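You operate a simulated robot arm through the tools that you are given. There is no shell and no other tool. Be economical: measure what you need, move in short steps, check, and stop when the job is done.

The job below is to be done with a simulated robot arm. You get a single attempt, and the scene is never put back.

Task
Brush the crust out of the gold holder and rack it.
Fine: vice shut before you brush, brush back in its cup, vice open, holder in the blue hole; drop nothing on the floor.

Only the result counts: the job must be done as asked and must still hold three seconds after the hand-in. Knocking over, shifting, dropping, spilling or breaking anything else fails it.

Robot
A 7-joint arm with a two-finger parallel gripper, fixed in place. Base frame: the origin is at the foot of the arm, x ahead of it, y to its left, z up; the work surface is at about z = 0.86. Lengths are in m, angles in rad, forces in N, time in s.
With the tool pointing down near the work surface it reaches from about 0.3 to 0.7 m from the base axis. Its first joint turns from -1.152 to 1.152 rad. Payload 1.57 kg.
The TCP is the grasp point between the finger pads, 0.03 m short of the fingertips. In the tool frame z runs along the fingers and y along their closing line. Largest opening 0.11 m; finger width 0.024, thickness 0.012; the body of the gripper, 0.048 by 0.112 m, starts 0.078 m behind the TCP.
Orientation is told as [roll, pitch, yaw] about the base's x, y, z axes, in that order, counted from this pose: with the fingers straight down and closing along the base's y, the tool's x points along the base's -x, its y along +y and its z along -z.

Tools
- The arm moves only by the tool servo_tool. Its argument "deltas" is a list of rows, each an object (a shift or turn left out is 0, a gripper value left out holds the last) with "slide": the shift along the base's x, y, z in m, a list of three; "dr": the turn, a rotation vector about the base's x, y, z in rad, a list of three; "grip": the finger opening in m, from 0 to 0.11. In form: [{"slide": [tx, ty, tz], "dr": [rx, ry, rz], "grip": grip}, ...]. A call has 1 to 10 rows; each row is the pose to reach, as a shift and turn from the pose commanded when the call began. A row lasts 0.2 s, in which the tool goes at most 0.05 m and 0.15 rad; a call with a longer step from one row to the next is refused whole, and so is a gripper value outside its range. A pose out of reach is approached as far as the arm can. The call stops where the force on the tool passes 40 N (or 10 N more than at its start, if that is more) or the arm is blocked; 0.2 s more then pass. The fingers move at their own pace (about 0.108 m/s each) and stop on an object; they squeeze with about 35 N. The grip force told is the motor's: it shows also when the fingers shut on nothing. Time passes only in rows, and 0.2 s behind the last, so rows that repeat a pose let the fingers close. It gives the time, the measured TCP pose, the force on the tool (base axes), the opening and the grip force at its end, in the units of the frame above (readings bear some noise), with the torque about the TCP (base axes, N m) and any sound that the robot's microphone picked up, and new pictures: "views" is both (left out), scene, wrist or none.
- Cameras (640 x 400 px; columns grow to the right, rows downward): "scene" is fixed at [0.1766, -0.398, 1.4094]; the picture's right is [0.67, -0.74, 0.00], its down [-0.38, -0.34, -0.86] and it looks along [0.64, 0.58, -0.51] (base axes); focal length 241 px, centre (320, 200). "wrist" rides on the gripper at [0.07, 0.016, -0.141] in the tool frame; the picture's right is [-0.23, 0.97, 0.00], its down [-0.86, -0.20, -0.48] and it looks along [-0.47, -0.11, 0.88] (tool axes); focal length 222 px, centre (320, 200). There is no depth. A picture from a camera that has moved, and an enlarged one, comes with that camera's place and axes in the base frame and with its lens.
- enlarge(camera, box): a new picture of the part [left, top, right, bottom] of that camera's present view, enlarged. It takes no simulated time.
- job_done(): hands the job in; it is judged then, once.

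Work in short steps. Places have to be worked out from the pictures, the camera data and where the tool is seen: move nearer, look again, correct. Check each grasp and each placing, and mend what went wrong. You have 120 turns and 200 pictures in all, those below and enlarged ones among them. Open the gripper and draw the arm clear of the work before you hand the job in, unless the task says otherwise; then end with one line.

The tools are called after "Request:" as a command line: name --argument value ..., lists and objects as JSON in quotes. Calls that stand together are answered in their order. servo_tool: Moves the arm, as the interface text tells. Its arguments: {"type":"object","properties":{"deltas":{"type":"array","items":{"type":"object","properties":{"slide":{"type":"array","items":{"type":"number"}},"dr":{"type":"array","items":{"type":"number"}},"grip":{"type":"number"}}}},"views":{"type":"string","enum":["both","scene","wrist","none"]}},"required":["deltas"]} The other tools are called the same way: enlarge (camera, box) takes an enlarged picture of a part of a camera's view; job_done () hands the job in.

At the start:

```text
time: 0.0
tool_pos: [0.3739, -0.085, 1.3081]
orientation: [0.001, 0.001, 0.001]
contact_force: [-0.1, -0.4, -0.5]
ft_torque: [0.0, 0.0, -0.04]
grip_width: 0.1102
finger_force: 0.0
```

scene: 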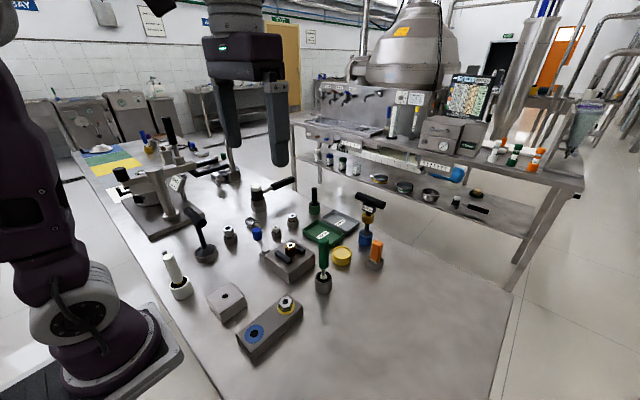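
wrist: 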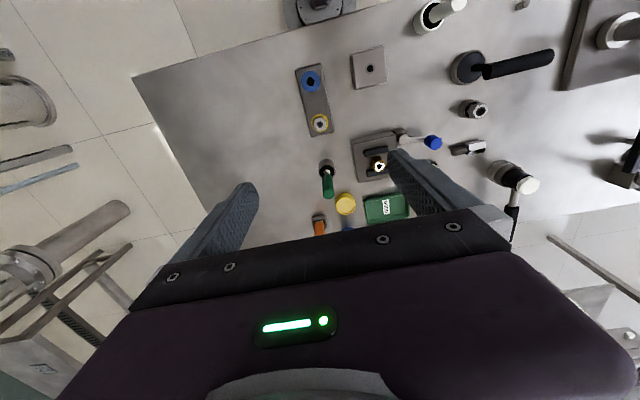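

The pictures show a vice, a two-hole rack (blue and yellow), and brushes in cups; I enlarge both views to identify them.

Request:
enlarge --camera "scene" --box '[200, 180, 400, 360]'

Request:
enlarge --camera "wrist" --box '[280, 50, 480, 240]'

Request:
enlarge --camera "scene" --box '[80, 110, 320, 270]'

```text
2.22 times, centred on (300, 270) of scene
camera zoom: at [0.1766, -0.398, 1.4094], right [0.67, -0.74, 0.0], down [-0.38, -0.34, -0.86], along [0.64, 0.58, -0.51], focal length 535 px, centre (364, 44)
```

zoom: 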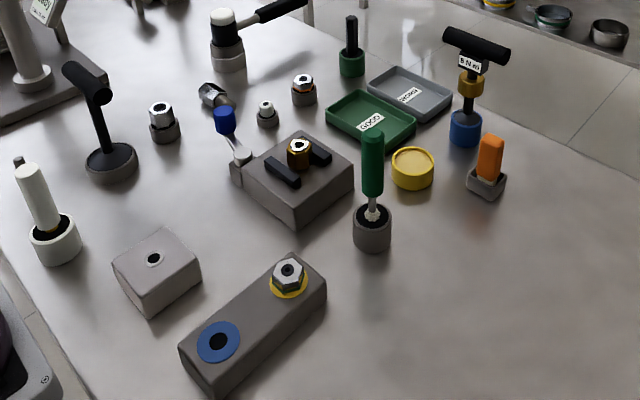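

```text
2.11 times, centred on (380, 145) of wrist
camera zoom: at [0.3046, -0.0693, 1.4505], right [0.23, 0.97, 0.0], down [0.86, -0.2, 0.48], along [0.47, -0.11, -0.88], focal length 468 px, centre (194, 316)
```

zoom: 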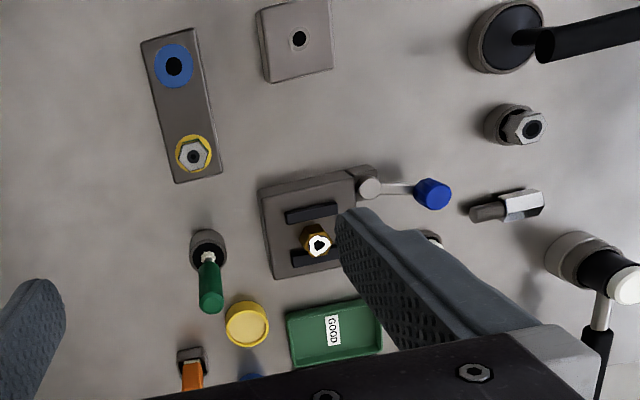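

```text
2.50 times, centred on (200, 190) of scene
camera zoom: at [0.1766, -0.398, 1.4094], right [0.67, -0.74, 0.0], down [-0.38, -0.34, -0.86], along [0.64, 0.58, -0.51], focal length 602 px, centre (620, 225)
```

zoom: 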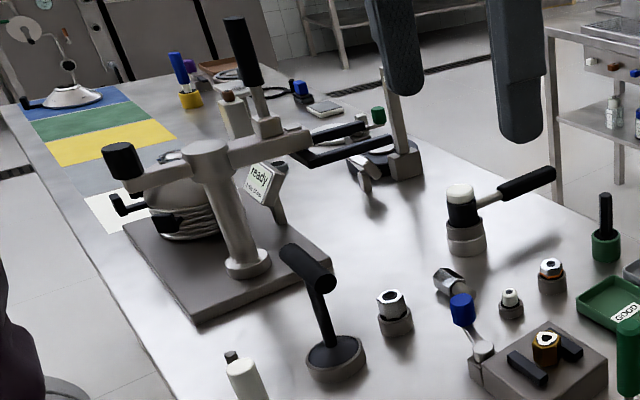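

The vice with the gold holder is about (0.525, 0.03), its blue-knob lever about (0.485, 0.145), and the rack's blue hole about (0.305, -0.09). I move closer for a better look.

Request:
servo_tool --deltas '[{"slide": [0.0, 0.03, -0.04]}, {"slide": [0.0, 0.06, -0.075]}, {"slide": [0.0, 0.085, -0.115]}, {"slide": [0.0, 0.11, -0.15]}, {"slide": [0.0, 0.11, -0.15]}]' --views "wrist"

```text
time: 1.2
tool_pos: [0.378, 0.0241, 1.1576]
orientation: [0.0, -0.002, -0.001]
contact_force: [-0.4, -1.0, 0.0]
ft_torque: [-0.02, 0.0, 0.05]
grip_width: 0.1099
finger_force: 0.1
camera wrist: at [0.3074, 0.0399, 1.2999], right [0.23, 0.97, 0.0], down [0.86, -0.2, 0.48], along [0.47, -0.11, -0.88], focal length 222 px, centre (320, 200)
```

wrist: 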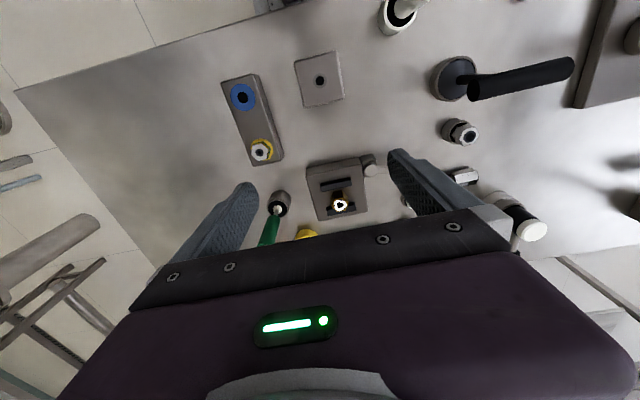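

Now I zoom in on the vice and brush region.

Request:
enlarge --camera "wrist" --box '[220, 70, 400, 250]'

Request:
enlarge --camera "scene" --box '[240, 220, 340, 300]'

Request:
enlarge --camera "scene" --box '[300, 180, 400, 260]'

```text
2.22 times, centred on (310, 160) of wrist
camera zoom: at [0.3074, 0.0399, 1.2999], right [0.23, 0.97, 0.0], down [0.86, -0.2, 0.48], along [0.47, -0.11, -0.88], focal length 494 px, centre (342, 289)
```

zoom: 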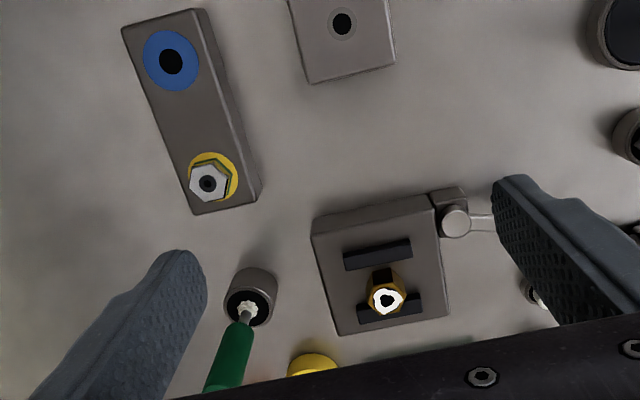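

```text
5.00 times, centred on (290, 260) of scene
camera zoom: at [0.1767, -0.398, 1.4094], right [0.67, -0.74, 0.0], down [-0.38, -0.34, -0.86], along [0.64, 0.58, -0.51], focal length 1204 px, centre (470, -100)
```

zoom: 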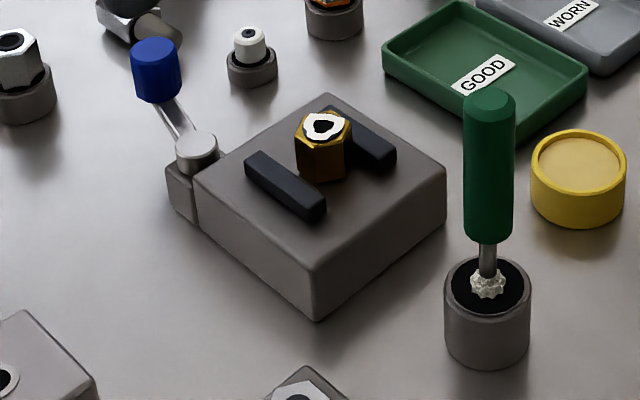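

```text
5.00 times, centred on (350, 220) of scene
camera zoom: at [0.1767, -0.398, 1.4094], right [0.67, -0.74, 0.0], down [-0.38, -0.34, -0.86], along [0.64, 0.58, -0.51], focal length 1204 px, centre (170, 100)
```

zoom: 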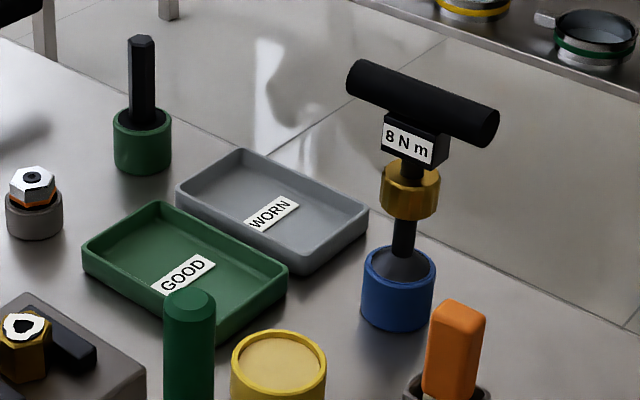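

Triangulating both views puts the lever hub at (0.476, 0.098, 0.906) and the knob at (0.491, 0.156, 0.93). I move above the knob and look.

Request:
servo_tool --deltas '[{"slide": [0.025, 0.03, -0.02]}, {"slide": [0.05, 0.06, -0.045]}, {"slide": [0.075, 0.09, -0.07], "grip": 0.07}, {"slide": [0.095, 0.115, -0.1], "grip": 0.07}, {"slide": [0.113, 0.131, -0.135], "grip": 0.07}, {"slide": [0.113, 0.131, -0.135], "grip": 0.07}]'

Request:
enlarge --camera "scene" --box '[200, 190, 340, 290]'

```text
time: 2.6
tool_pos: [0.4859, 0.1588, 1.0233]
orientation: [0.0, 0.0, 0.002]
contact_force: [0.3, 0.0, 0.1]
ft_torque: [0.02, -0.02, 0.01]
grip_width: 0.07
finger_force: 0.2
camera wrist: at [0.415, 0.1735, 1.1641], right [0.23, 0.97, 0.0], down [0.85, -0.2, 0.48], along [0.47, -0.11, -0.88], focal length 222 px, centre (320, 200)
```

scene: 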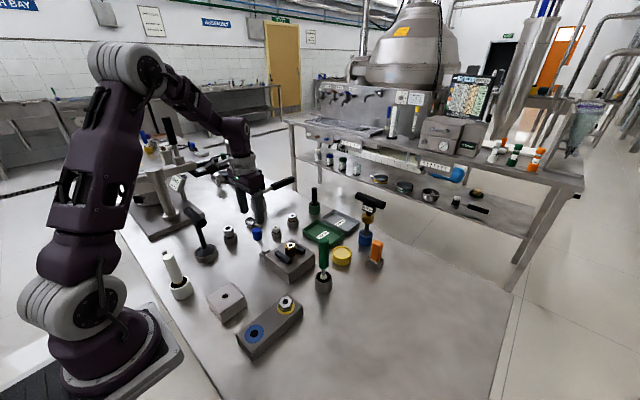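
wrist: 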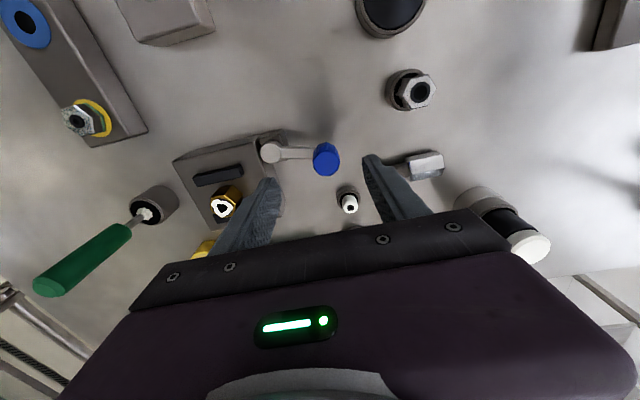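

```text
4.00 times, centred on (270, 240) of scene
camera zoom: at [0.1767, -0.398, 1.4094], right [0.67, -0.74, 0.0], down [-0.38, -0.34, -0.86], along [0.64, 0.58, -0.51], focal length 964 px, centre (520, 40)
```

zoom: 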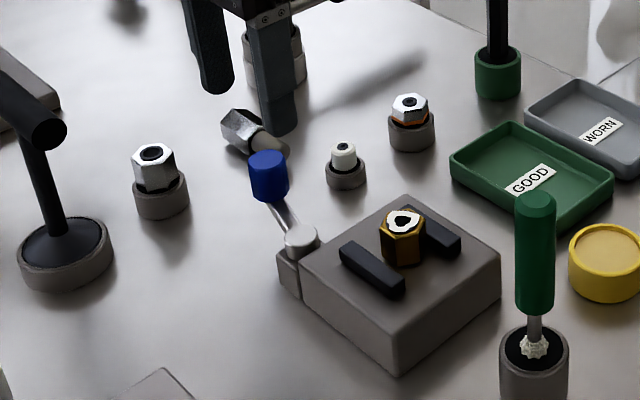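

The knob sits centred between the fingers at about (0.490, 0.16). I descend so that the tips overlap only the knob's upper half, then close.

Request:
servo_tool --deltas '[{"slide": [0.004, 0.001, -0.03]}, {"slide": [0.004, 0.001, -0.066]}, {"slide": [0.004, 0.001, -0.066], "grip": 0.02}, {"slide": [0.004, 0.001, -0.066], "grip": 0.02}, {"slide": [0.004, 0.001, -0.066], "grip": 0.02}]'

Request:
enlarge --camera "scene" --box '[200, 190, 340, 290]'

```text
time: 3.8
tool_pos: [0.4902, 0.1599, 0.9575]
orientation: [0.002, 0.001, 0.004]
contact_force: [1.4, 17.2, -4.7]
ft_torque: [0.27, -0.16, 0.06]
grip_width: 0.0352
finger_force: 8.7
camera wrist: at [0.4202, 0.1748, 1.0979], right [0.23, 0.97, 0.0], down [0.85, -0.2, 0.48], along [0.47, -0.11, -0.88], focal length 222 px, centre (320, 200)
```

scene: 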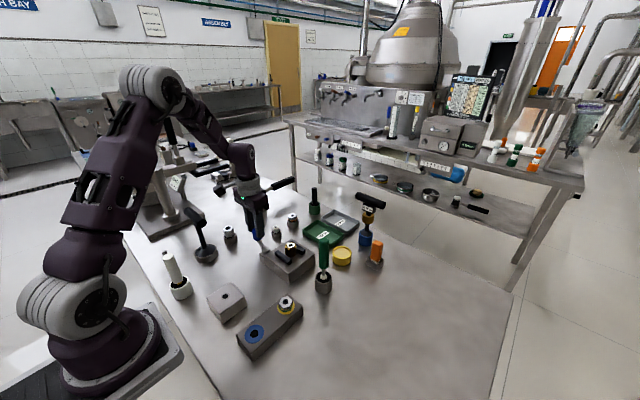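
wrist: 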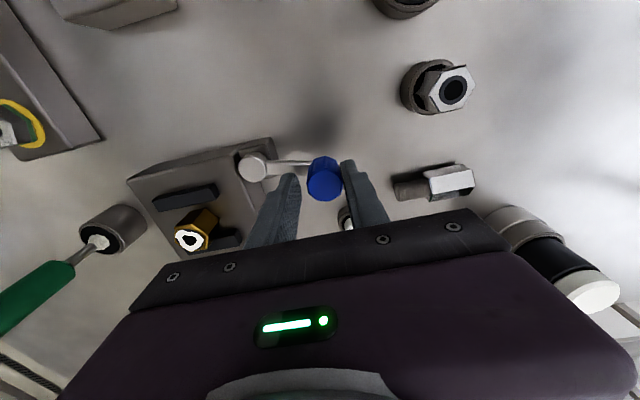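

```text
4.00 times, centred on (270, 240) of scene
camera zoom: at [0.1768, -0.3975, 1.4096], right [0.67, -0.74, 0.0], down [-0.38, -0.34, -0.86], along [0.64, 0.58, -0.51], focal length 964 px, centre (520, 40)
```

zoom: 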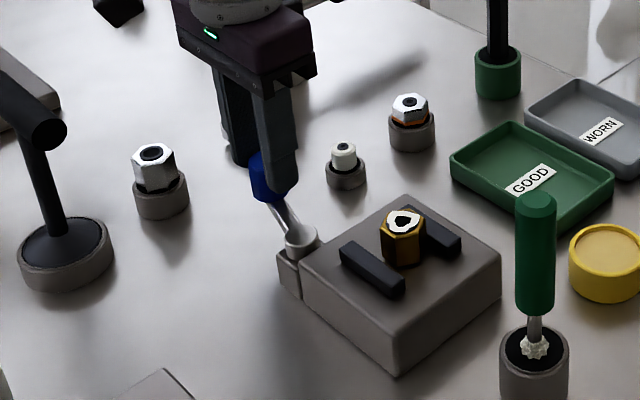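

The fingers stopped at 35 mm with a +17 N side force, so only one finger is touching. I shift the tool slightly toward +y to centre it.

Request:
servo_tool --deltas '[{"slide": [0, 0.002, 0], "grip": 0.02}, {"slide": [0, 0.004, 0], "grip": 0.02}, {"slide": [0, 0.004, 0], "grip": 0.02}]' --views "wrist"

```text
time: 4.6
tool_pos: [0.4916, 0.1624, 0.9572]
orientation: [-0.001, 0.001, -0.001]
contact_force: [-1.8, 12.4, -4.9]
ft_torque: [0.2, 0.04, 0.09]
grip_width: 0.0308
finger_force: 5.3
camera wrist: at [0.4206, 0.1774, 1.0984], right [0.23, 0.97, 0.0], down [0.86, -0.2, 0.48], along [0.47, -0.11, -0.88], focal length 222 px, centre (320, 200)
```

wrist: 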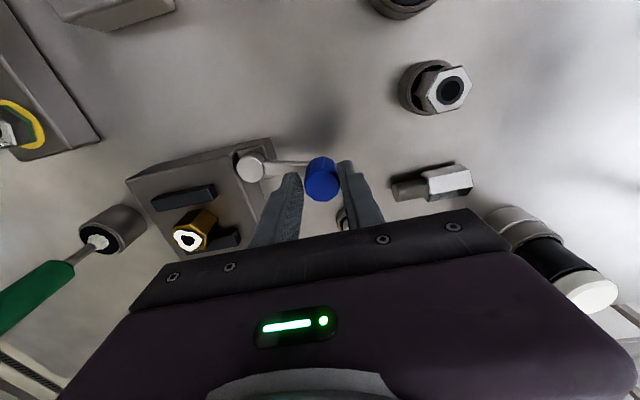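

Still one-sided but narrower, so I shift about 4 mm more.

Request:
servo_tool --deltas '[{"slide": [0, 0.002, 0], "grip": 0.015}, {"slide": [0, 0.004, 0], "grip": 0.015}, {"slide": [0, 0.004, 0], "grip": 0.015}]' --views "wrist"

```text
time: 5.4
tool_pos: [0.4898, 0.1632, 0.9572]
orientation: [-0.005, 0.004, -0.002]
contact_force: [-6.6, -15.3, -5.2]
ft_torque: [-0.45, 0.12, 0.12]
grip_width: 0.0286
finger_force: 38.9
camera wrist: at [0.4212, 0.1792, 1.0988], right [0.23, 0.97, -0.01], down [0.86, -0.2, 0.48], along [0.46, -0.11, -0.88], focal length 222 px, centre (320, 200)
```

wrist: 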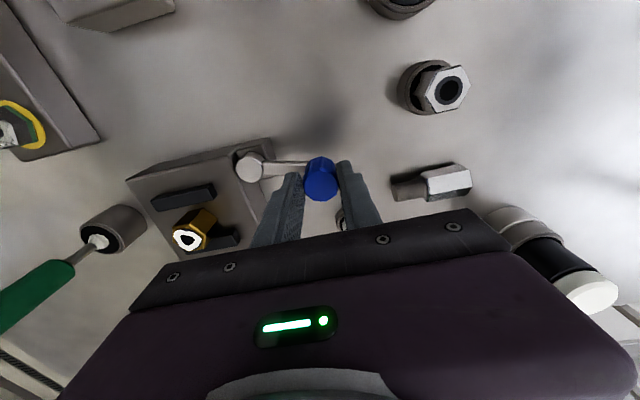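

The knob is gripped (28.6 mm diameter). I gently test the swing toward +x along the arc around the hub.

Request:
servo_tool --deltas '[{"slide": [0.004, -0.004, 0]}, {"slide": [0.009, -0.006, 0]}, {"slide": [0.014, -0.008, 0]}, {"slide": [0.014, -0.008, 0]}]' --views "wrist"

```text
time: 6.3
tool_pos: [0.5021, 0.1614, 0.957]
orientation: [0.008, 0.002, 0.007]
contact_force: [-5.1, 5.7, 4.7]
ft_torque: [-0.1, 0.42, 0.21]
grip_width: 0.0284
finger_force: 38.6
stopped in row 4: the force on the tool passed its limit at 42 N (the readings are from after the stop); the commanded pose is now the measured one
camera wrist: at [0.4337, 0.1764, 1.1], right [0.22, 0.97, 0.01], down [0.86, -0.2, 0.47], along [0.46, -0.1, -0.88], focal length 222 px, centre (320, 200)
```

wrist: 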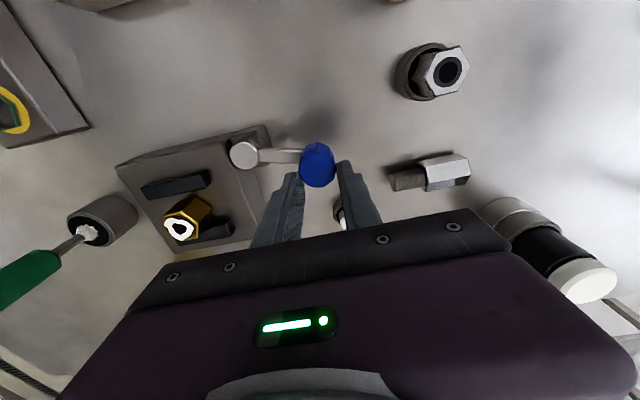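

The tool moved 12 mm before the force limit. I check whether the lever truly turned.

Request:
enlarge --camera "scene" --box '[230, 210, 330, 290]'

Request:
enlarge --camera "wrist" --box '[110, 100, 370, 260]'

```text
5.00 times, centred on (280, 250) of scene
camera zoom: at [0.1764, -0.3979, 1.4095], right [0.67, -0.74, 0.0], down [-0.38, -0.34, -0.86], along [0.64, 0.58, -0.51], focal length 1204 px, centre (520, -50)
```

zoom: 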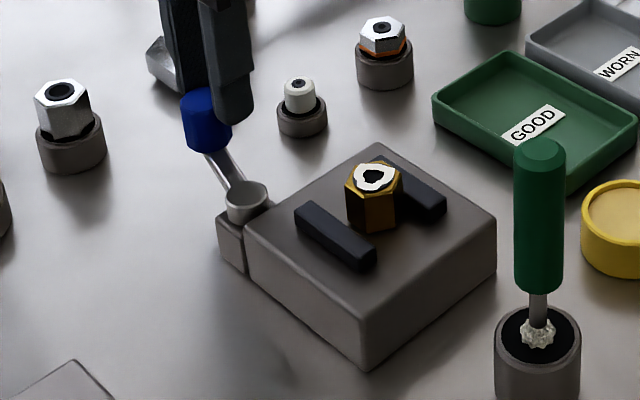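

```text
2.46 times, centred on (240, 180) of wrist
camera zoom: at [0.4337, 0.1764, 1.1], right [0.22, 0.97, 0.01], down [0.86, -0.2, 0.47], along [0.46, -0.1, -0.88], focal length 547 px, centre (517, 249)
```

zoom: 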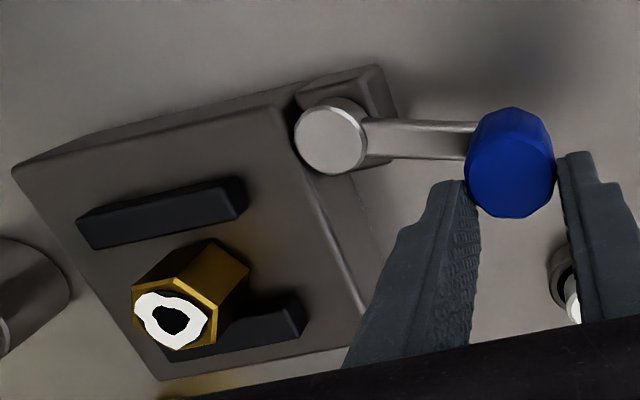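

The lever hardly turned; the fingers slid along the knob. I open, go back, regrip, and try the other way.

Request:
servo_tool --deltas '[{"slide": [0, 0.001, 0], "grip": 0.05}, {"slide": [0, 0.002, 0], "grip": 0.05}, {"slide": [-0.012, 0.003, -0.003], "grip": 0.05}, {"slide": [-0.012, 0.003, -0.003], "grip": 0.015}, {"slide": [-0.012, 0.003, -0.003], "grip": 0.015}, {"slide": [-0.012, 0.003, -0.003], "grip": 0.015}]' --views "wrist"

```text
time: 7.7
tool_pos: [0.4932, 0.162, 0.9563]
orientation: [0.004, 0.001, 0.001]
contact_force: [-1.2, -18.9, -3.3]
ft_torque: [-0.69, -0.4, 0.2]
grip_width: 0.0285
finger_force: 39.3
camera wrist: at [0.4235, 0.1773, 1.0973], right [0.22, 0.97, 0.0], down [0.86, -0.2, 0.48], along [0.46, -0.1, -0.88], focal length 222 px, centre (320, 200)
```

wrist: 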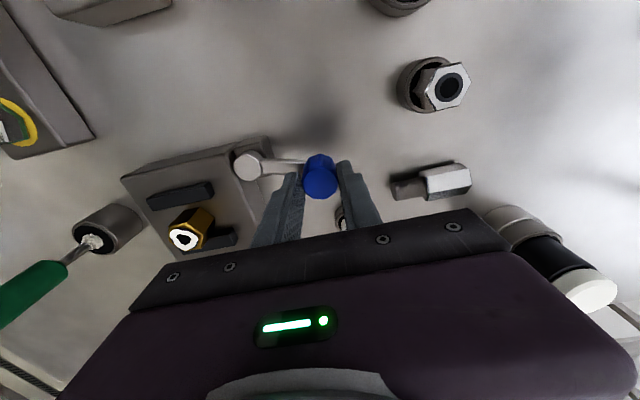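

Regripped. Now I try the swing toward -x.

Request:
servo_tool --deltas '[{"slide": [-0.005, -0.001, 0]}, {"slide": [-0.011, 0.0, 0]}, {"slide": [-0.017, 0.0, 0]}, {"slide": [-0.017, 0.0, 0]}]' --views "wrist"

Request:
enlarge --camera "scene" --box '[230, 210, 330, 290]'

```text
time: 8.7
tool_pos: [0.4759, 0.1654, 0.9564]
orientation: [0.008, 0.001, 0.004]
contact_force: [7.7, -17.7, 6.2]
ft_torque: [-0.78, -0.75, 0.39]
grip_width: 0.0289
finger_force: 38.7
camera wrist: at [0.407, 0.1789, 1.0974], right [0.22, 0.97, 0.01], down [0.86, -0.2, 0.48], along [0.47, -0.1, -0.88], focal length 222 px, centre (320, 200)
```

wrist: 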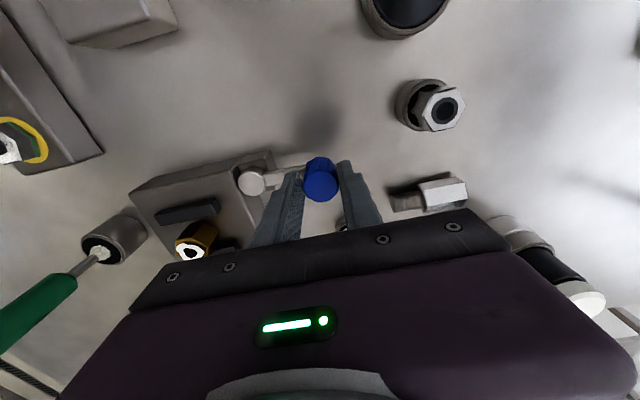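

```text
5.00 times, centred on (280, 250) of scene
camera zoom: at [0.1767, -0.3985, 1.4093], right [0.67, -0.74, 0.0], down [-0.38, -0.34, -0.86], along [0.64, 0.58, -0.51], focal length 1204 px, centre (520, -50)
```

zoom: 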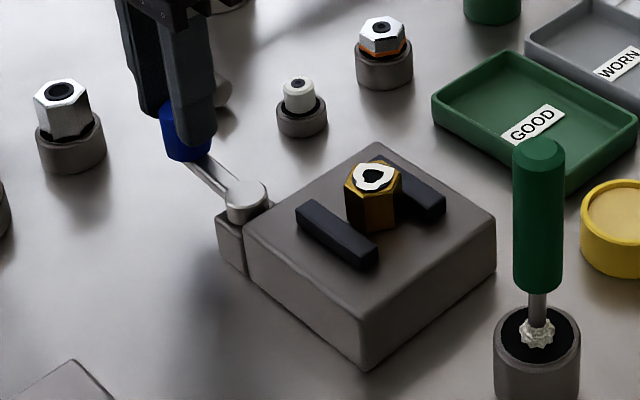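

The lever does swing toward -x. I continue along the arc.

Request:
servo_tool --deltas '[{"slide": [-0.0114, -0.003, 0]}, {"slide": [-0.0224, -0.006, 0]}, {"slide": [-0.0328, -0.0108, 0]}, {"slide": [-0.042, -0.0173, 0]}, {"slide": [-0.05, -0.0254, 0]}, {"slide": [-0.05, -0.0254, 0]}]' --views "wrist"

Request:
enlarge --camera "scene" --box '[230, 210, 330, 290]'

```text
time: 9.7
tool_pos: [0.435, 0.1567, 0.956]
orientation: [0.019, -0.001, 0.01]
contact_force: [-5.5, 7.5, 1.1]
ft_torque: [-0.16, 0.11, 0.01]
grip_width: 0.0295
finger_force: 38.7
stopped in row 4: the force on the tool passed its limit at 44 N (the readings are from after the stop); the commanded pose is now the measured one
camera wrist: at [0.365, 0.1685, 1.0972], right [0.22, 0.98, 0.02], down [0.86, -0.2, 0.47], along [0.47, -0.09, -0.88], focal length 222 px, centre (320, 200)
```

wrist: 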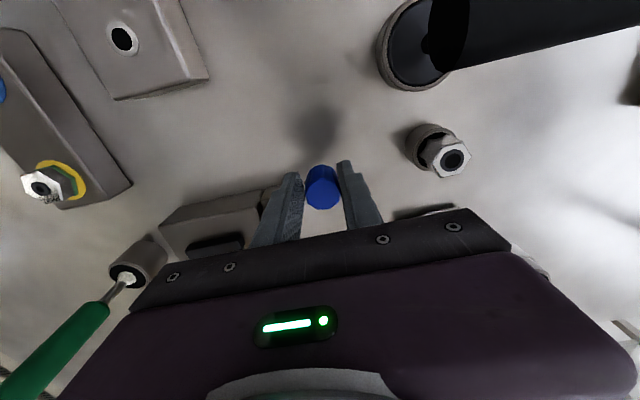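

```text
5.00 times, centred on (280, 250) of scene
camera zoom: at [0.1765, -0.3978, 1.4095], right [0.67, -0.74, 0.0], down [-0.38, -0.34, -0.86], along [0.64, 0.58, -0.51], focal length 1204 px, centre (520, -50)
```

zoom: 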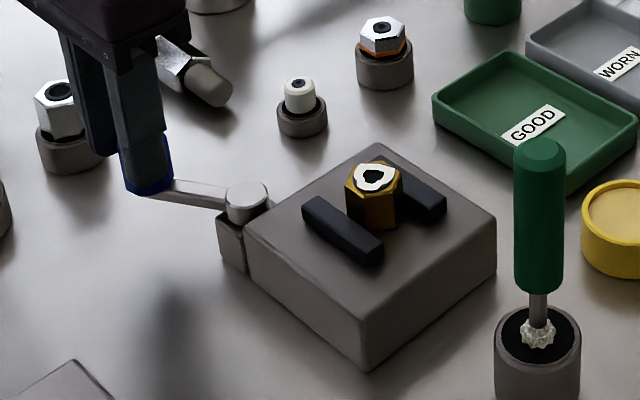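

The lever is at about 125° and the near jaw is advancing. I continue the arc with a slightly larger radius.

Request:
servo_tool --deltas '[{"slide": [-0.004, -0.006, 0]}, {"slide": [-0.009, -0.0105, 0]}, {"slide": [-0.013, -0.015, 0]}, {"slide": [-0.0165, -0.0195, 0]}, {"slide": [-0.0195, -0.0245, 0]}, {"slide": [-0.022, -0.03, 0]}, {"slide": [-0.022, -0.03, 0]}]' --views "wrist"

Request:
enlarge --camera "scene" --box '[230, 210, 330, 290]'

```text
time: 10.2
tool_pos: [0.4263, 0.1493, 0.9554]
orientation: [0.022, 0.003, 0.019]
contact_force: [-5.7, 5.2, 6.6]
ft_torque: [-0.15, 0.31, -0.03]
grip_width: 0.0293
finger_force: 39.1
stopped in row 2: the force on the tool passed its limit at 41 N (the readings are from after the stop); the commanded pose is now the measured one
camera wrist: at [0.3571, 0.1623, 1.0972], right [0.21, 0.98, 0.02], down [0.86, -0.19, 0.47], along [0.46, -0.08, -0.88], focal length 222 px, centre (320, 200)
```

wrist: 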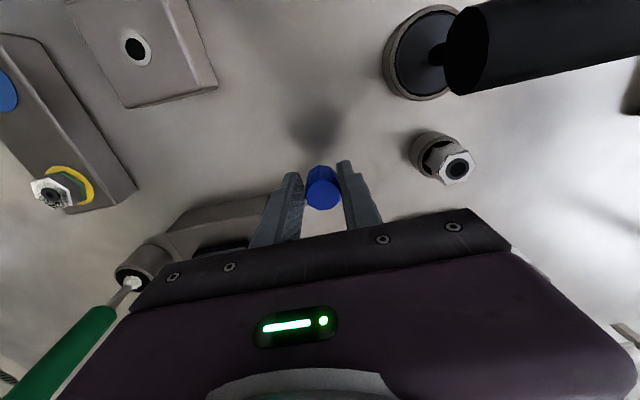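

```text
5.00 times, centred on (280, 250) of scene
camera zoom: at [0.1764, -0.3979, 1.4095], right [0.67, -0.74, 0.0], down [-0.38, -0.34, -0.86], along [0.64, 0.58, -0.51], focal length 1204 px, centre (520, -50)
```

zoom: 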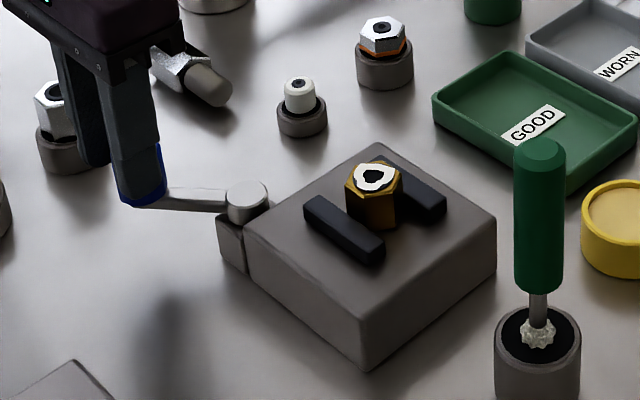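

Turning the knob inside a tight grip adds friction, so I loosen the grip a little and push the knob along with the +y finger.

Request:
servo_tool --deltas '[{"slide": [0, 0, 0], "grip": 0.036}, {"slide": [-0.003, -0.008, 0], "grip": 0.036}, {"slide": [-0.006, -0.013, 0], "grip": 0.036}, {"slide": [-0.009, -0.018, 0], "grip": 0.036}, {"slide": [-0.012, -0.024, 0], "grip": 0.036}, {"slide": [-0.014, -0.03, 0], "grip": 0.036}, {"slide": [-0.015, -0.036, 0], "grip": 0.036}]' --views "wrist"

Request:
enlarge --camera "scene" --box '[230, 210, 330, 290]'

```text
time: 11.8
tool_pos: [0.4149, 0.1168, 0.9556]
orientation: [0.023, -0.001, 0.018]
contact_force: [12.2, 35.4, -0.2]
ft_torque: [0.64, -0.31, -0.06]
grip_width: 0.067
finger_force: 17.6
camera wrist: at [0.343, 0.1276, 1.0976], right [0.21, 0.98, 0.03], down [0.86, -0.2, 0.48], along [0.47, -0.08, -0.88], focal length 222 px, centre (320, 200)
```

wrist: 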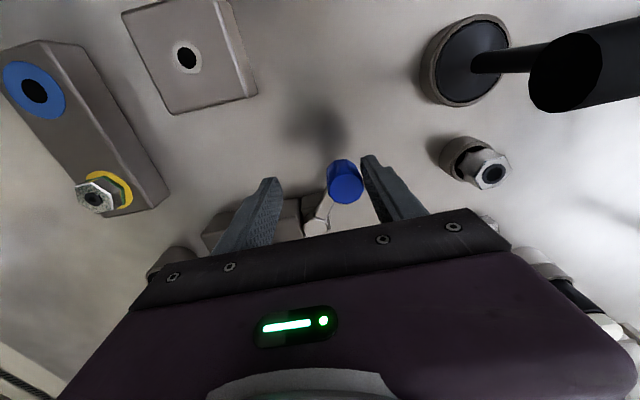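

```text
5.00 times, centred on (280, 250) of scene
camera zoom: at [0.177, -0.397, 1.4097], right [0.67, -0.74, 0.0], down [-0.38, -0.34, -0.86], along [0.64, 0.58, -0.51], focal length 1204 px, centre (520, -50)
```

zoom: 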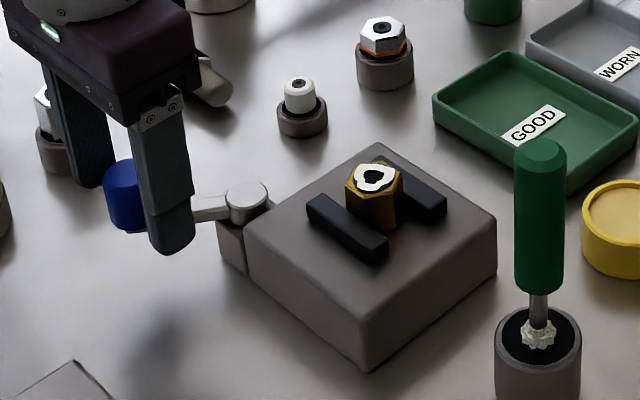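

The push forced the fingers open to 67 mm, and the lever is now at about 146°. I lift, close the fingers into a solid post, and set it on the +y side of the knob.

Request:
servo_tool --deltas '[{"slide": [0, 0.01, 0], "grip": 0.08}, {"slide": [0, 0.01, 0.04], "grip": 0.08}, {"slide": [0.004, 0.03, 0.06], "grip": 0.0}, {"slide": [0.007, 0.06, 0.06], "grip": 0.0}, {"slide": [0.007, 0.06, 0.06], "grip": 0.0}, {"slide": [0.007, 0.06, 0.03], "grip": 0.0}, {"slide": [0.007, 0.06, -0.003], "grip": 0.0}]' --views "wrist"

```text
time: 13.4
tool_pos: [0.4182, 0.1735, 0.9524]
orientation: [0.021, 0.002, 0.016]
contact_force: [-0.2, 0.1, -0.3]
ft_torque: [-0.01, 0.01, 0.02]
grip_width: 0.0001
finger_force: 21.5
camera wrist: at [0.3486, 0.1855, 1.0931], right [0.21, 0.98, 0.02], down [0.86, -0.2, 0.47], along [0.47, -0.08, -0.88], focal length 222 px, centre (320, 200)
```

wrist: 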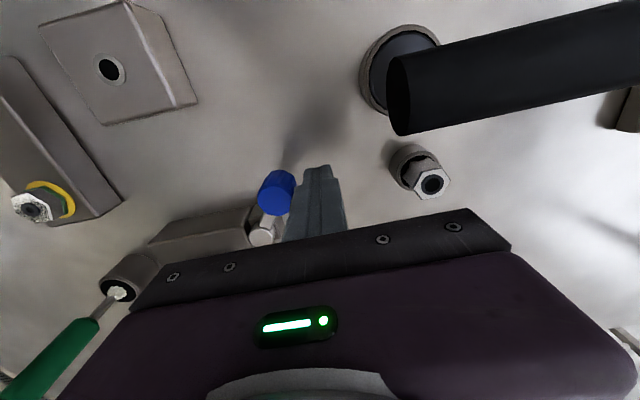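

The post stands ready beside the knob. I push toward -y along the arc.

Request:
servo_tool --deltas '[{"slide": [0, -0.01, 0]}, {"slide": [-0.002, -0.016, 0]}, {"slide": [-0.004, -0.022, 0]}, {"slide": [-0.006, -0.028, 0]}, {"slide": [-0.007, -0.034, 0]}, {"slide": [-0.008, -0.04, 0]}, {"slide": [-0.009, -0.046, 0]}, {"slide": [-0.009, -0.052, 0]}]' --views "wrist"

Request:
enlarge --camera "scene" --box '[230, 210, 330, 290]'

```text
time: 14.2
tool_pos: [0.4177, 0.1608, 0.9526]
orientation: [0.034, -0.006, 0.027]
contact_force: [2.9, 11.6, -3.0]
ft_torque: [0.19, -0.01, 0.1]
grip_width: 0.0002
finger_force: 21.2
stopped in row 3: the force on the tool passed its limit at 49 N (the readings are from after the stop); the commanded pose is now the measured one
camera wrist: at [0.3461, 0.1705, 1.0942], right [0.2, 0.98, 0.03], down [0.86, -0.19, 0.48], along [0.47, -0.07, -0.88], focal length 222 px, centre (320, 200)
```

wrist: 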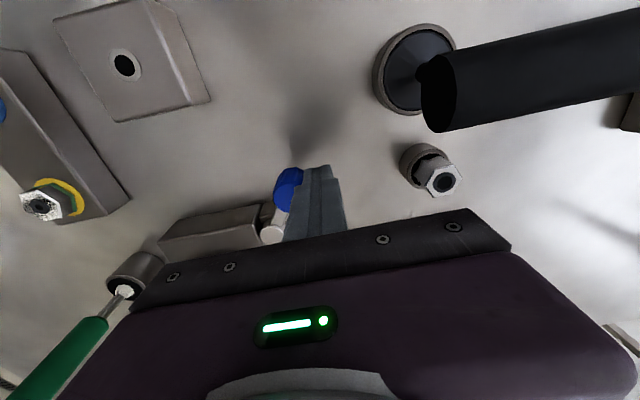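

```text
5.00 times, centred on (280, 250) of scene
camera zoom: at [0.1768, -0.3977, 1.4095], right [0.67, -0.74, 0.0], down [-0.38, -0.34, -0.86], along [0.64, 0.58, -0.51], focal length 1204 px, centre (520, -50)
```

zoom: 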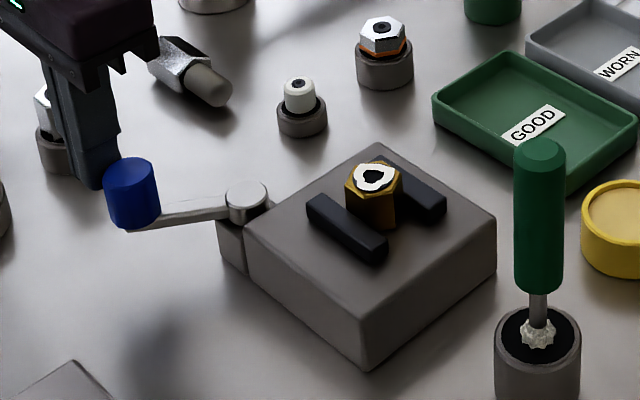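

The push met resistance quickly; I check the jaw gap closely to see whether the vice is already shut.

Request:
enlarge --camera "scene" --box '[270, 235, 310, 265]'

```text
13.33 times, centred on (290, 250) of scene
camera zoom: at [0.1768, -0.3977, 1.4095], right [0.67, -0.74, 0.0], down [-0.38, -0.34, -0.86], along [0.64, 0.58, -0.51], focal length 3212 px, centre (720, -467)
```

zoom: 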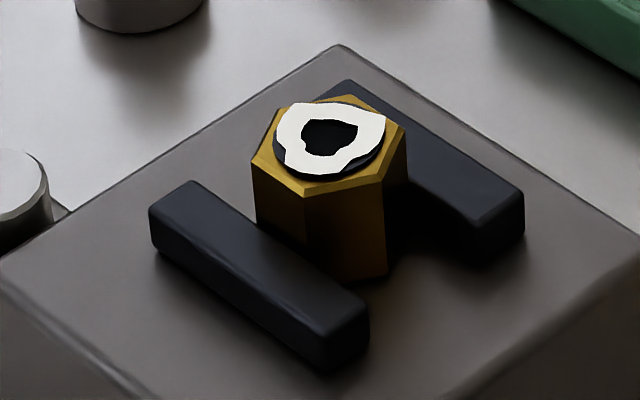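

A gap still remains beside the near jaw. I keep pushing, slowly and along the tangent.

Request:
servo_tool --deltas '[{"slide": [-0.001, -0.003, 0]}, {"slide": [-0.002, -0.005, 0]}, {"slide": [-0.003, -0.007, 0]}, {"slide": [-0.004, -0.009, 0]}, {"slide": [-0.005, -0.011, 0]}, {"slide": [-0.006, -0.013, 0]}, {"slide": [-0.007, -0.015, 0]}, {"slide": [-0.008, -0.017, 0]}, {"slide": [-0.0085, -0.019, 0]}, {"slide": [-0.009, -0.021, 0]}]' --views "wrist"

```text
time: 14.8
tool_pos: [0.4149, 0.1604, 0.9538]
orientation: [0.041, -0.014, 0.03]
contact_force: [1.8, 12.8, -5.5]
ft_torque: [0.21, 0.04, 0.13]
grip_width: 0.0
finger_force: 21.3
stopped in row 2: the force on the tool passed its limit at 43 N (the readings are from after the stop); the commanded pose is now the measured one
camera wrist: at [0.3446, 0.1686, 1.0942], right [0.2, 0.98, 0.04], down [0.85, -0.19, 0.48], along [0.48, -0.06, -0.88], focal length 222 px, centre (320, 200)
```

wrist: 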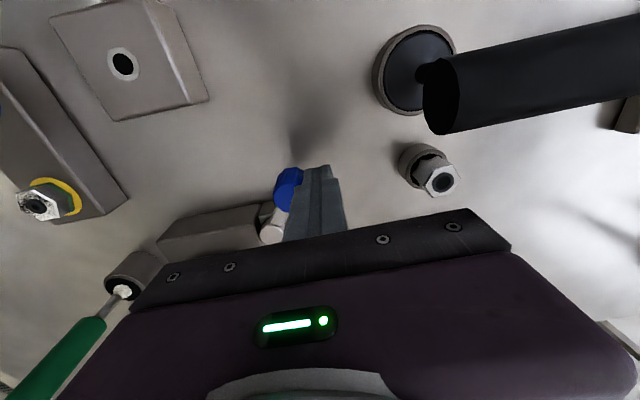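

The lever may have reached its end stop near 146°. I back off, straighten the tool, and look at the vice from above.

Request:
servo_tool --deltas '[{"slide": [0, 0.012, 0.01], "dr": [-0.02, 0.007, -0.015]}, {"slide": [0, 0.012, 0.05], "dr": [-0.041, 0.014, -0.03]}, {"slide": [0, -0.02, 0.08], "dr": [-0.041, 0.014, -0.03]}, {"slide": [-0.01, -0.06, 0.1], "dr": [-0.041, 0.014, -0.03]}, {"slide": [-0.015, -0.1, 0.115], "dr": [-0.041, 0.014, -0.03]}, {"slide": [-0.02, -0.13, 0.12], "dr": [-0.041, 0.014, -0.03]}, {"slide": [-0.02, -0.13, 0.12], "dr": [-0.041, 0.014, -0.03], "grip": 0.11}]' --views "wrist"

Request:
enlarge --camera "wrist" --box '[270, 120, 430, 220]'

Request:
enlarge --camera "scene" --box '[230, 210, 330, 290]'

```text
time: 16.4
tool_pos: [0.3967, 0.0298, 1.072]
orientation: [-0.002, 0.003, -0.002]
contact_force: [0.8, 0.0, -0.1]
ft_torque: [0.01, -0.04, 0.03]
grip_width: 0.0796
finger_force: 0.1
camera wrist: at [0.3281, 0.0449, 1.2144], right [0.23, 0.97, 0.0], down [0.86, -0.2, 0.48], along [0.46, -0.11, -0.88], focal length 222 px, centre (320, 200)
```

wrist: 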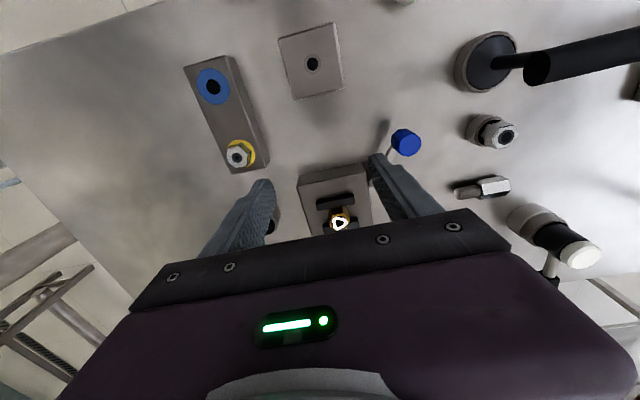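

```text
4.00 times, centred on (350, 170) of wrist
camera zoom: at [0.3281, 0.0449, 1.2144], right [0.23, 0.97, 0.0], down [0.86, -0.2, 0.48], along [0.46, -0.11, -0.88], focal length 888 px, centre (200, 320)
```

zoom: 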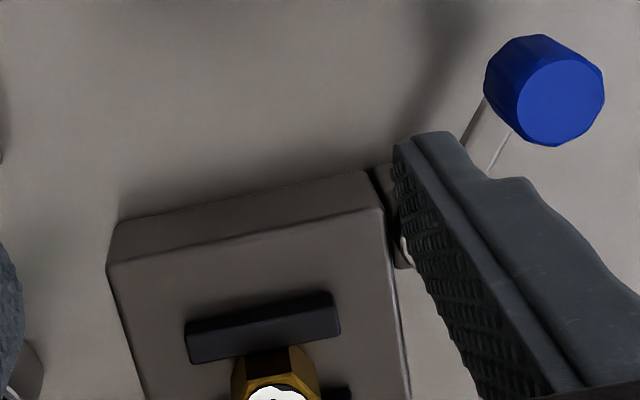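

```text
5.00 times, centred on (280, 250) of scene
camera zoom: at [0.1766, -0.398, 1.4094], right [0.67, -0.74, 0.0], down [-0.38, -0.34, -0.86], along [0.64, 0.58, -0.51], focal length 1204 px, centre (520, -50)
```

zoom: 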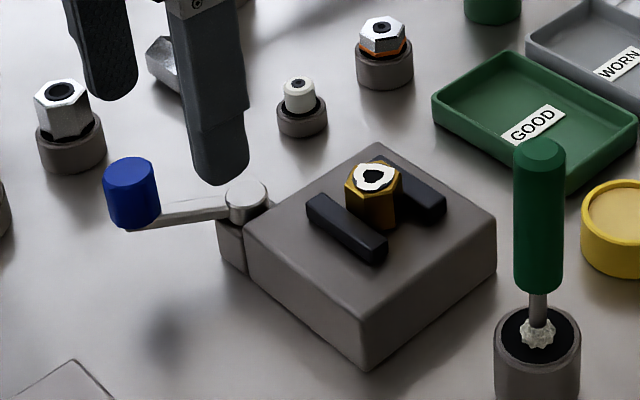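

The wrist view is ambiguous about contact. I move the wrist camera straight above the vice so I can see the jaw gap without parallax.

Request:
servo_tool --deltas '[{"slide": [0.04, 0, 0.01], "grip": 0.11}, {"slide": [0.085, 0, 0.01]}, {"slide": [0.13, -0.005, 0.0]}, {"slide": [0.165, -0.01, 0.0]}, {"slide": [0.195, -0.015, 0.0]}, {"slide": [0.195, -0.015, 0.0]}]' --views "wrist"

Request:
enlarge --camera "wrist" --box '[260, 40, 420, 140]'

```text
time: 17.8
tool_pos: [0.5909, 0.0148, 1.0708]
orientation: [-0.002, 0.003, -0.002]
contact_force: [0.6, 0.8, 0.4]
ft_torque: [-0.01, 0.02, 0.04]
grip_width: 0.1102
finger_force: 0.1
camera wrist: at [0.5212, 0.0312, 1.2129], right [0.23, 0.97, 0.0], down [0.86, -0.2, 0.48], along [0.46, -0.11, -0.88], focal length 222 px, centre (320, 200)
```

wrist: 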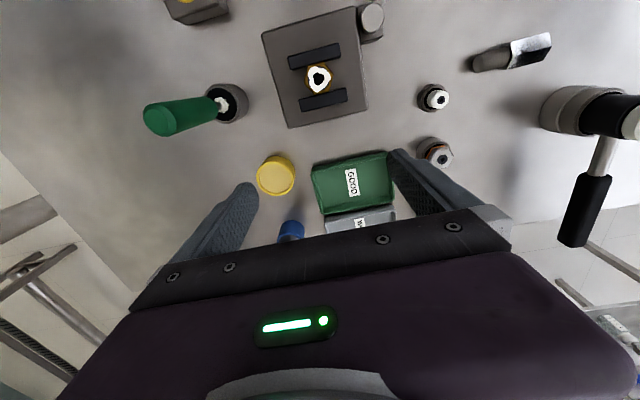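

```text
4.00 times, centred on (340, 90) of wrist
camera zoom: at [0.5212, 0.0312, 1.2129], right [0.23, 0.97, 0.0], down [0.86, -0.2, 0.48], along [0.46, -0.11, -0.88], focal length 888 px, centre (240, 640)
```

zoom: 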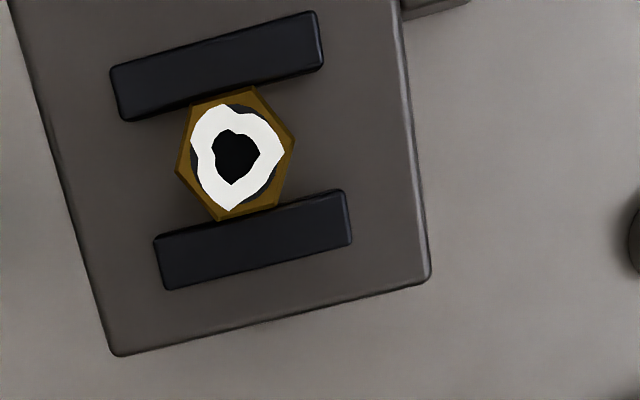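

The top view shows both jaws flat against the hex, so the vice is shut, with the holder at about (0.519, 0.030). The brush handle triangulates to (0.517, -0.101) with its top at z ≈ 1.03; I move above it.

Request:
servo_tool --deltas '[{"slide": [0, -0.01, 0.035]}, {"slide": [-0.025, -0.045, 0.035], "grip": 0.08}, {"slide": [-0.05, -0.08, 0.035]}, {"slide": [-0.074, -0.116, 0.035]}, {"slide": [-0.074, -0.116, 0.035]}]'

Request:
enlarge --camera "scene" --box '[270, 200, 390, 300]'

```text
time: 19.0
tool_pos: [0.517, -0.0994, 1.1103]
orientation: [-0.002, 0.005, -0.002]
contact_force: [-0.9, 0.4, -0.6]
ft_torque: [0.0, -0.01, -0.02]
grip_width: 0.0799
finger_force: 0.1
camera wrist: at [0.4471, -0.0839, 1.252], right [0.23, 0.97, 0.0], down [0.86, -0.2, 0.48], along [0.46, -0.11, -0.88], focal length 222 px, centre (320, 200)
```

scene: 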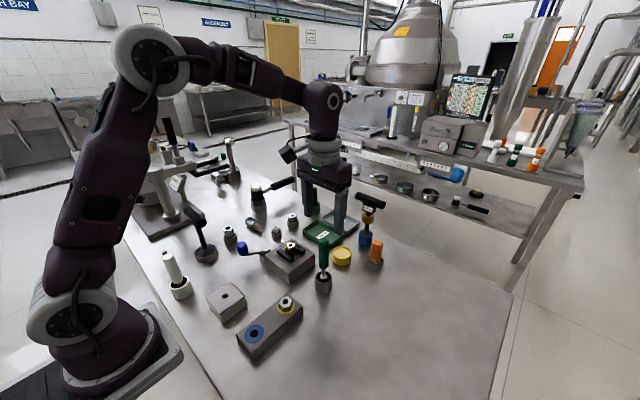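
wrist: 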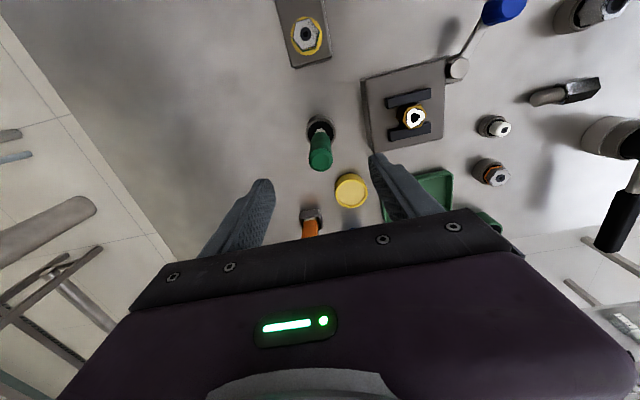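

```text
4.00 times, centred on (330, 250) of scene
camera zoom: at [0.1766, -0.398, 1.4094], right [0.67, -0.74, 0.0], down [-0.38, -0.34, -0.86], along [0.64, 0.58, -0.51], focal length 964 px, centre (280, 0)
```

zoom: 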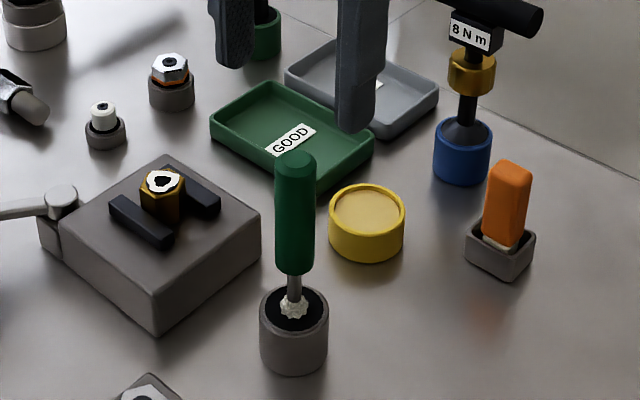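

The handle top projects to (0.517, -0.101), which agrees. I check the orange tool too, to be sure which is the right brush.

Request:
enlarge --camera "scene" --box '[360, 230, 390, 280]'

Request:
enlarge --camera "scene" --box '[305, 255, 345, 300]'

```text
8.00 times, centred on (375, 255) of scene
camera zoom: at [0.1766, -0.398, 1.4094], right [0.67, -0.74, 0.0], down [-0.38, -0.34, -0.86], along [0.64, 0.58, -0.51], focal length 1927 px, centre (-120, -240)
```

zoom: 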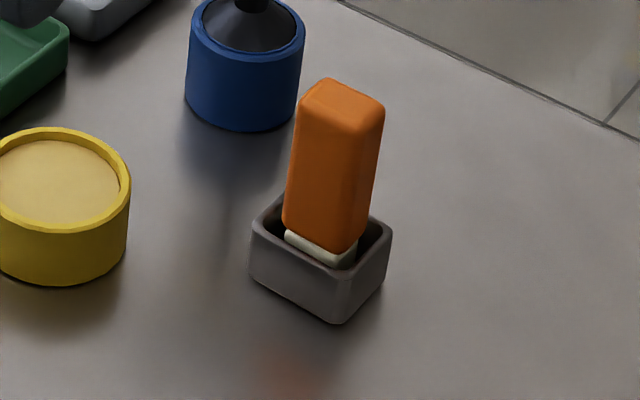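

```text
8.89 times, centred on (325, 278) of scene
camera zoom: at [0.1766, -0.398, 1.4094], right [0.67, -0.74, 0.0], down [-0.38, -0.34, -0.86], along [0.64, 0.58, -0.51], focal length 2141 px, centre (276, -489)
```

zoom: 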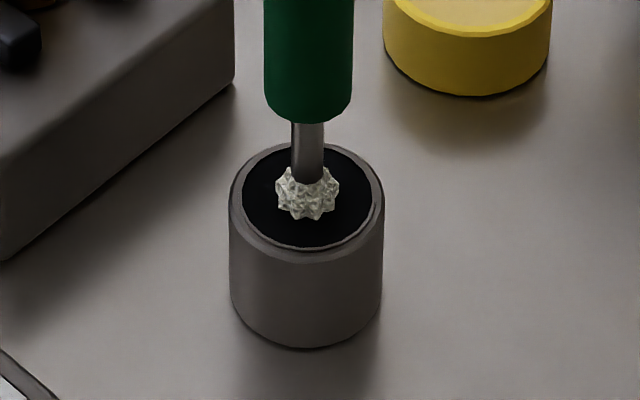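

The green one is the round bore brush. I descend around its handle and close on it.

Request:
servo_tool --deltas '[{"slide": [0, -0.0015, -0.04], "grip": 0.08}, {"slide": [0, -0.0015, -0.08]}, {"slide": [0, -0.0015, -0.123]}, {"slide": [0, -0.0015, -0.123], "grip": 0.01}, {"slide": [0, -0.0015, -0.123], "grip": 0.01}, {"slide": [0, -0.0015, -0.123], "grip": 0.01}]'

Request:
enlarge --camera "scene" --box '[270, 200, 390, 300]'

```text
time: 20.4
tool_pos: [0.5193, -0.1005, 0.9889]
orientation: [0.002, 0.004, 0.001]
contact_force: [0.7, 17.7, 0.0]
ft_torque: [1.75, -0.17, 0.03]
grip_width: 0.0253
finger_force: 34.6
camera wrist: at [0.4499, -0.0858, 1.1297], right [0.23, 0.97, 0.0], down [0.86, -0.2, 0.48], along [0.46, -0.11, -0.88], focal length 222 px, centre (320, 200)
```

scene: 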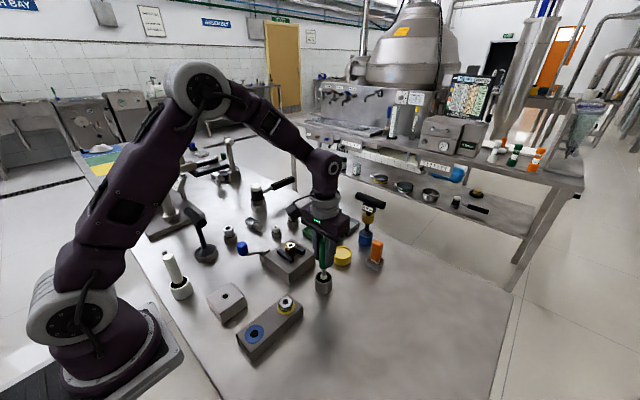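
wrist: 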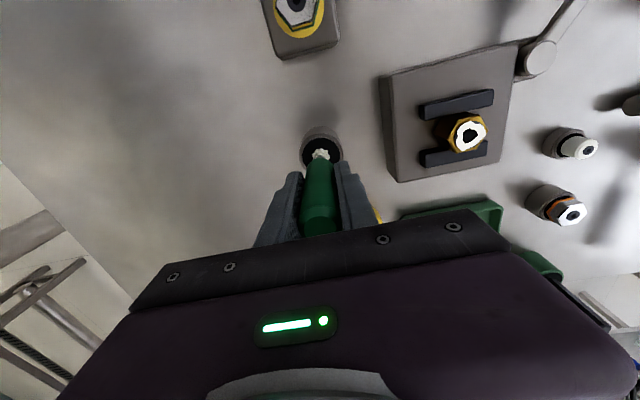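

```text
4.00 times, centred on (330, 250) of scene
camera zoom: at [0.1767, -0.3975, 1.4096], right [0.67, -0.74, 0.0], down [-0.38, -0.34, -0.86], along [0.64, 0.58, -0.51], focal length 964 px, centre (280, 0)
```

zoom: 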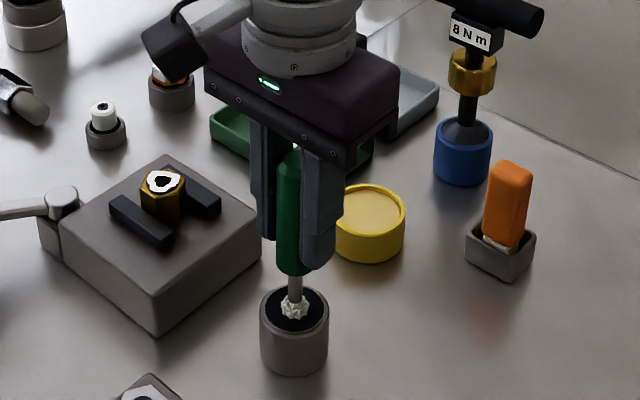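

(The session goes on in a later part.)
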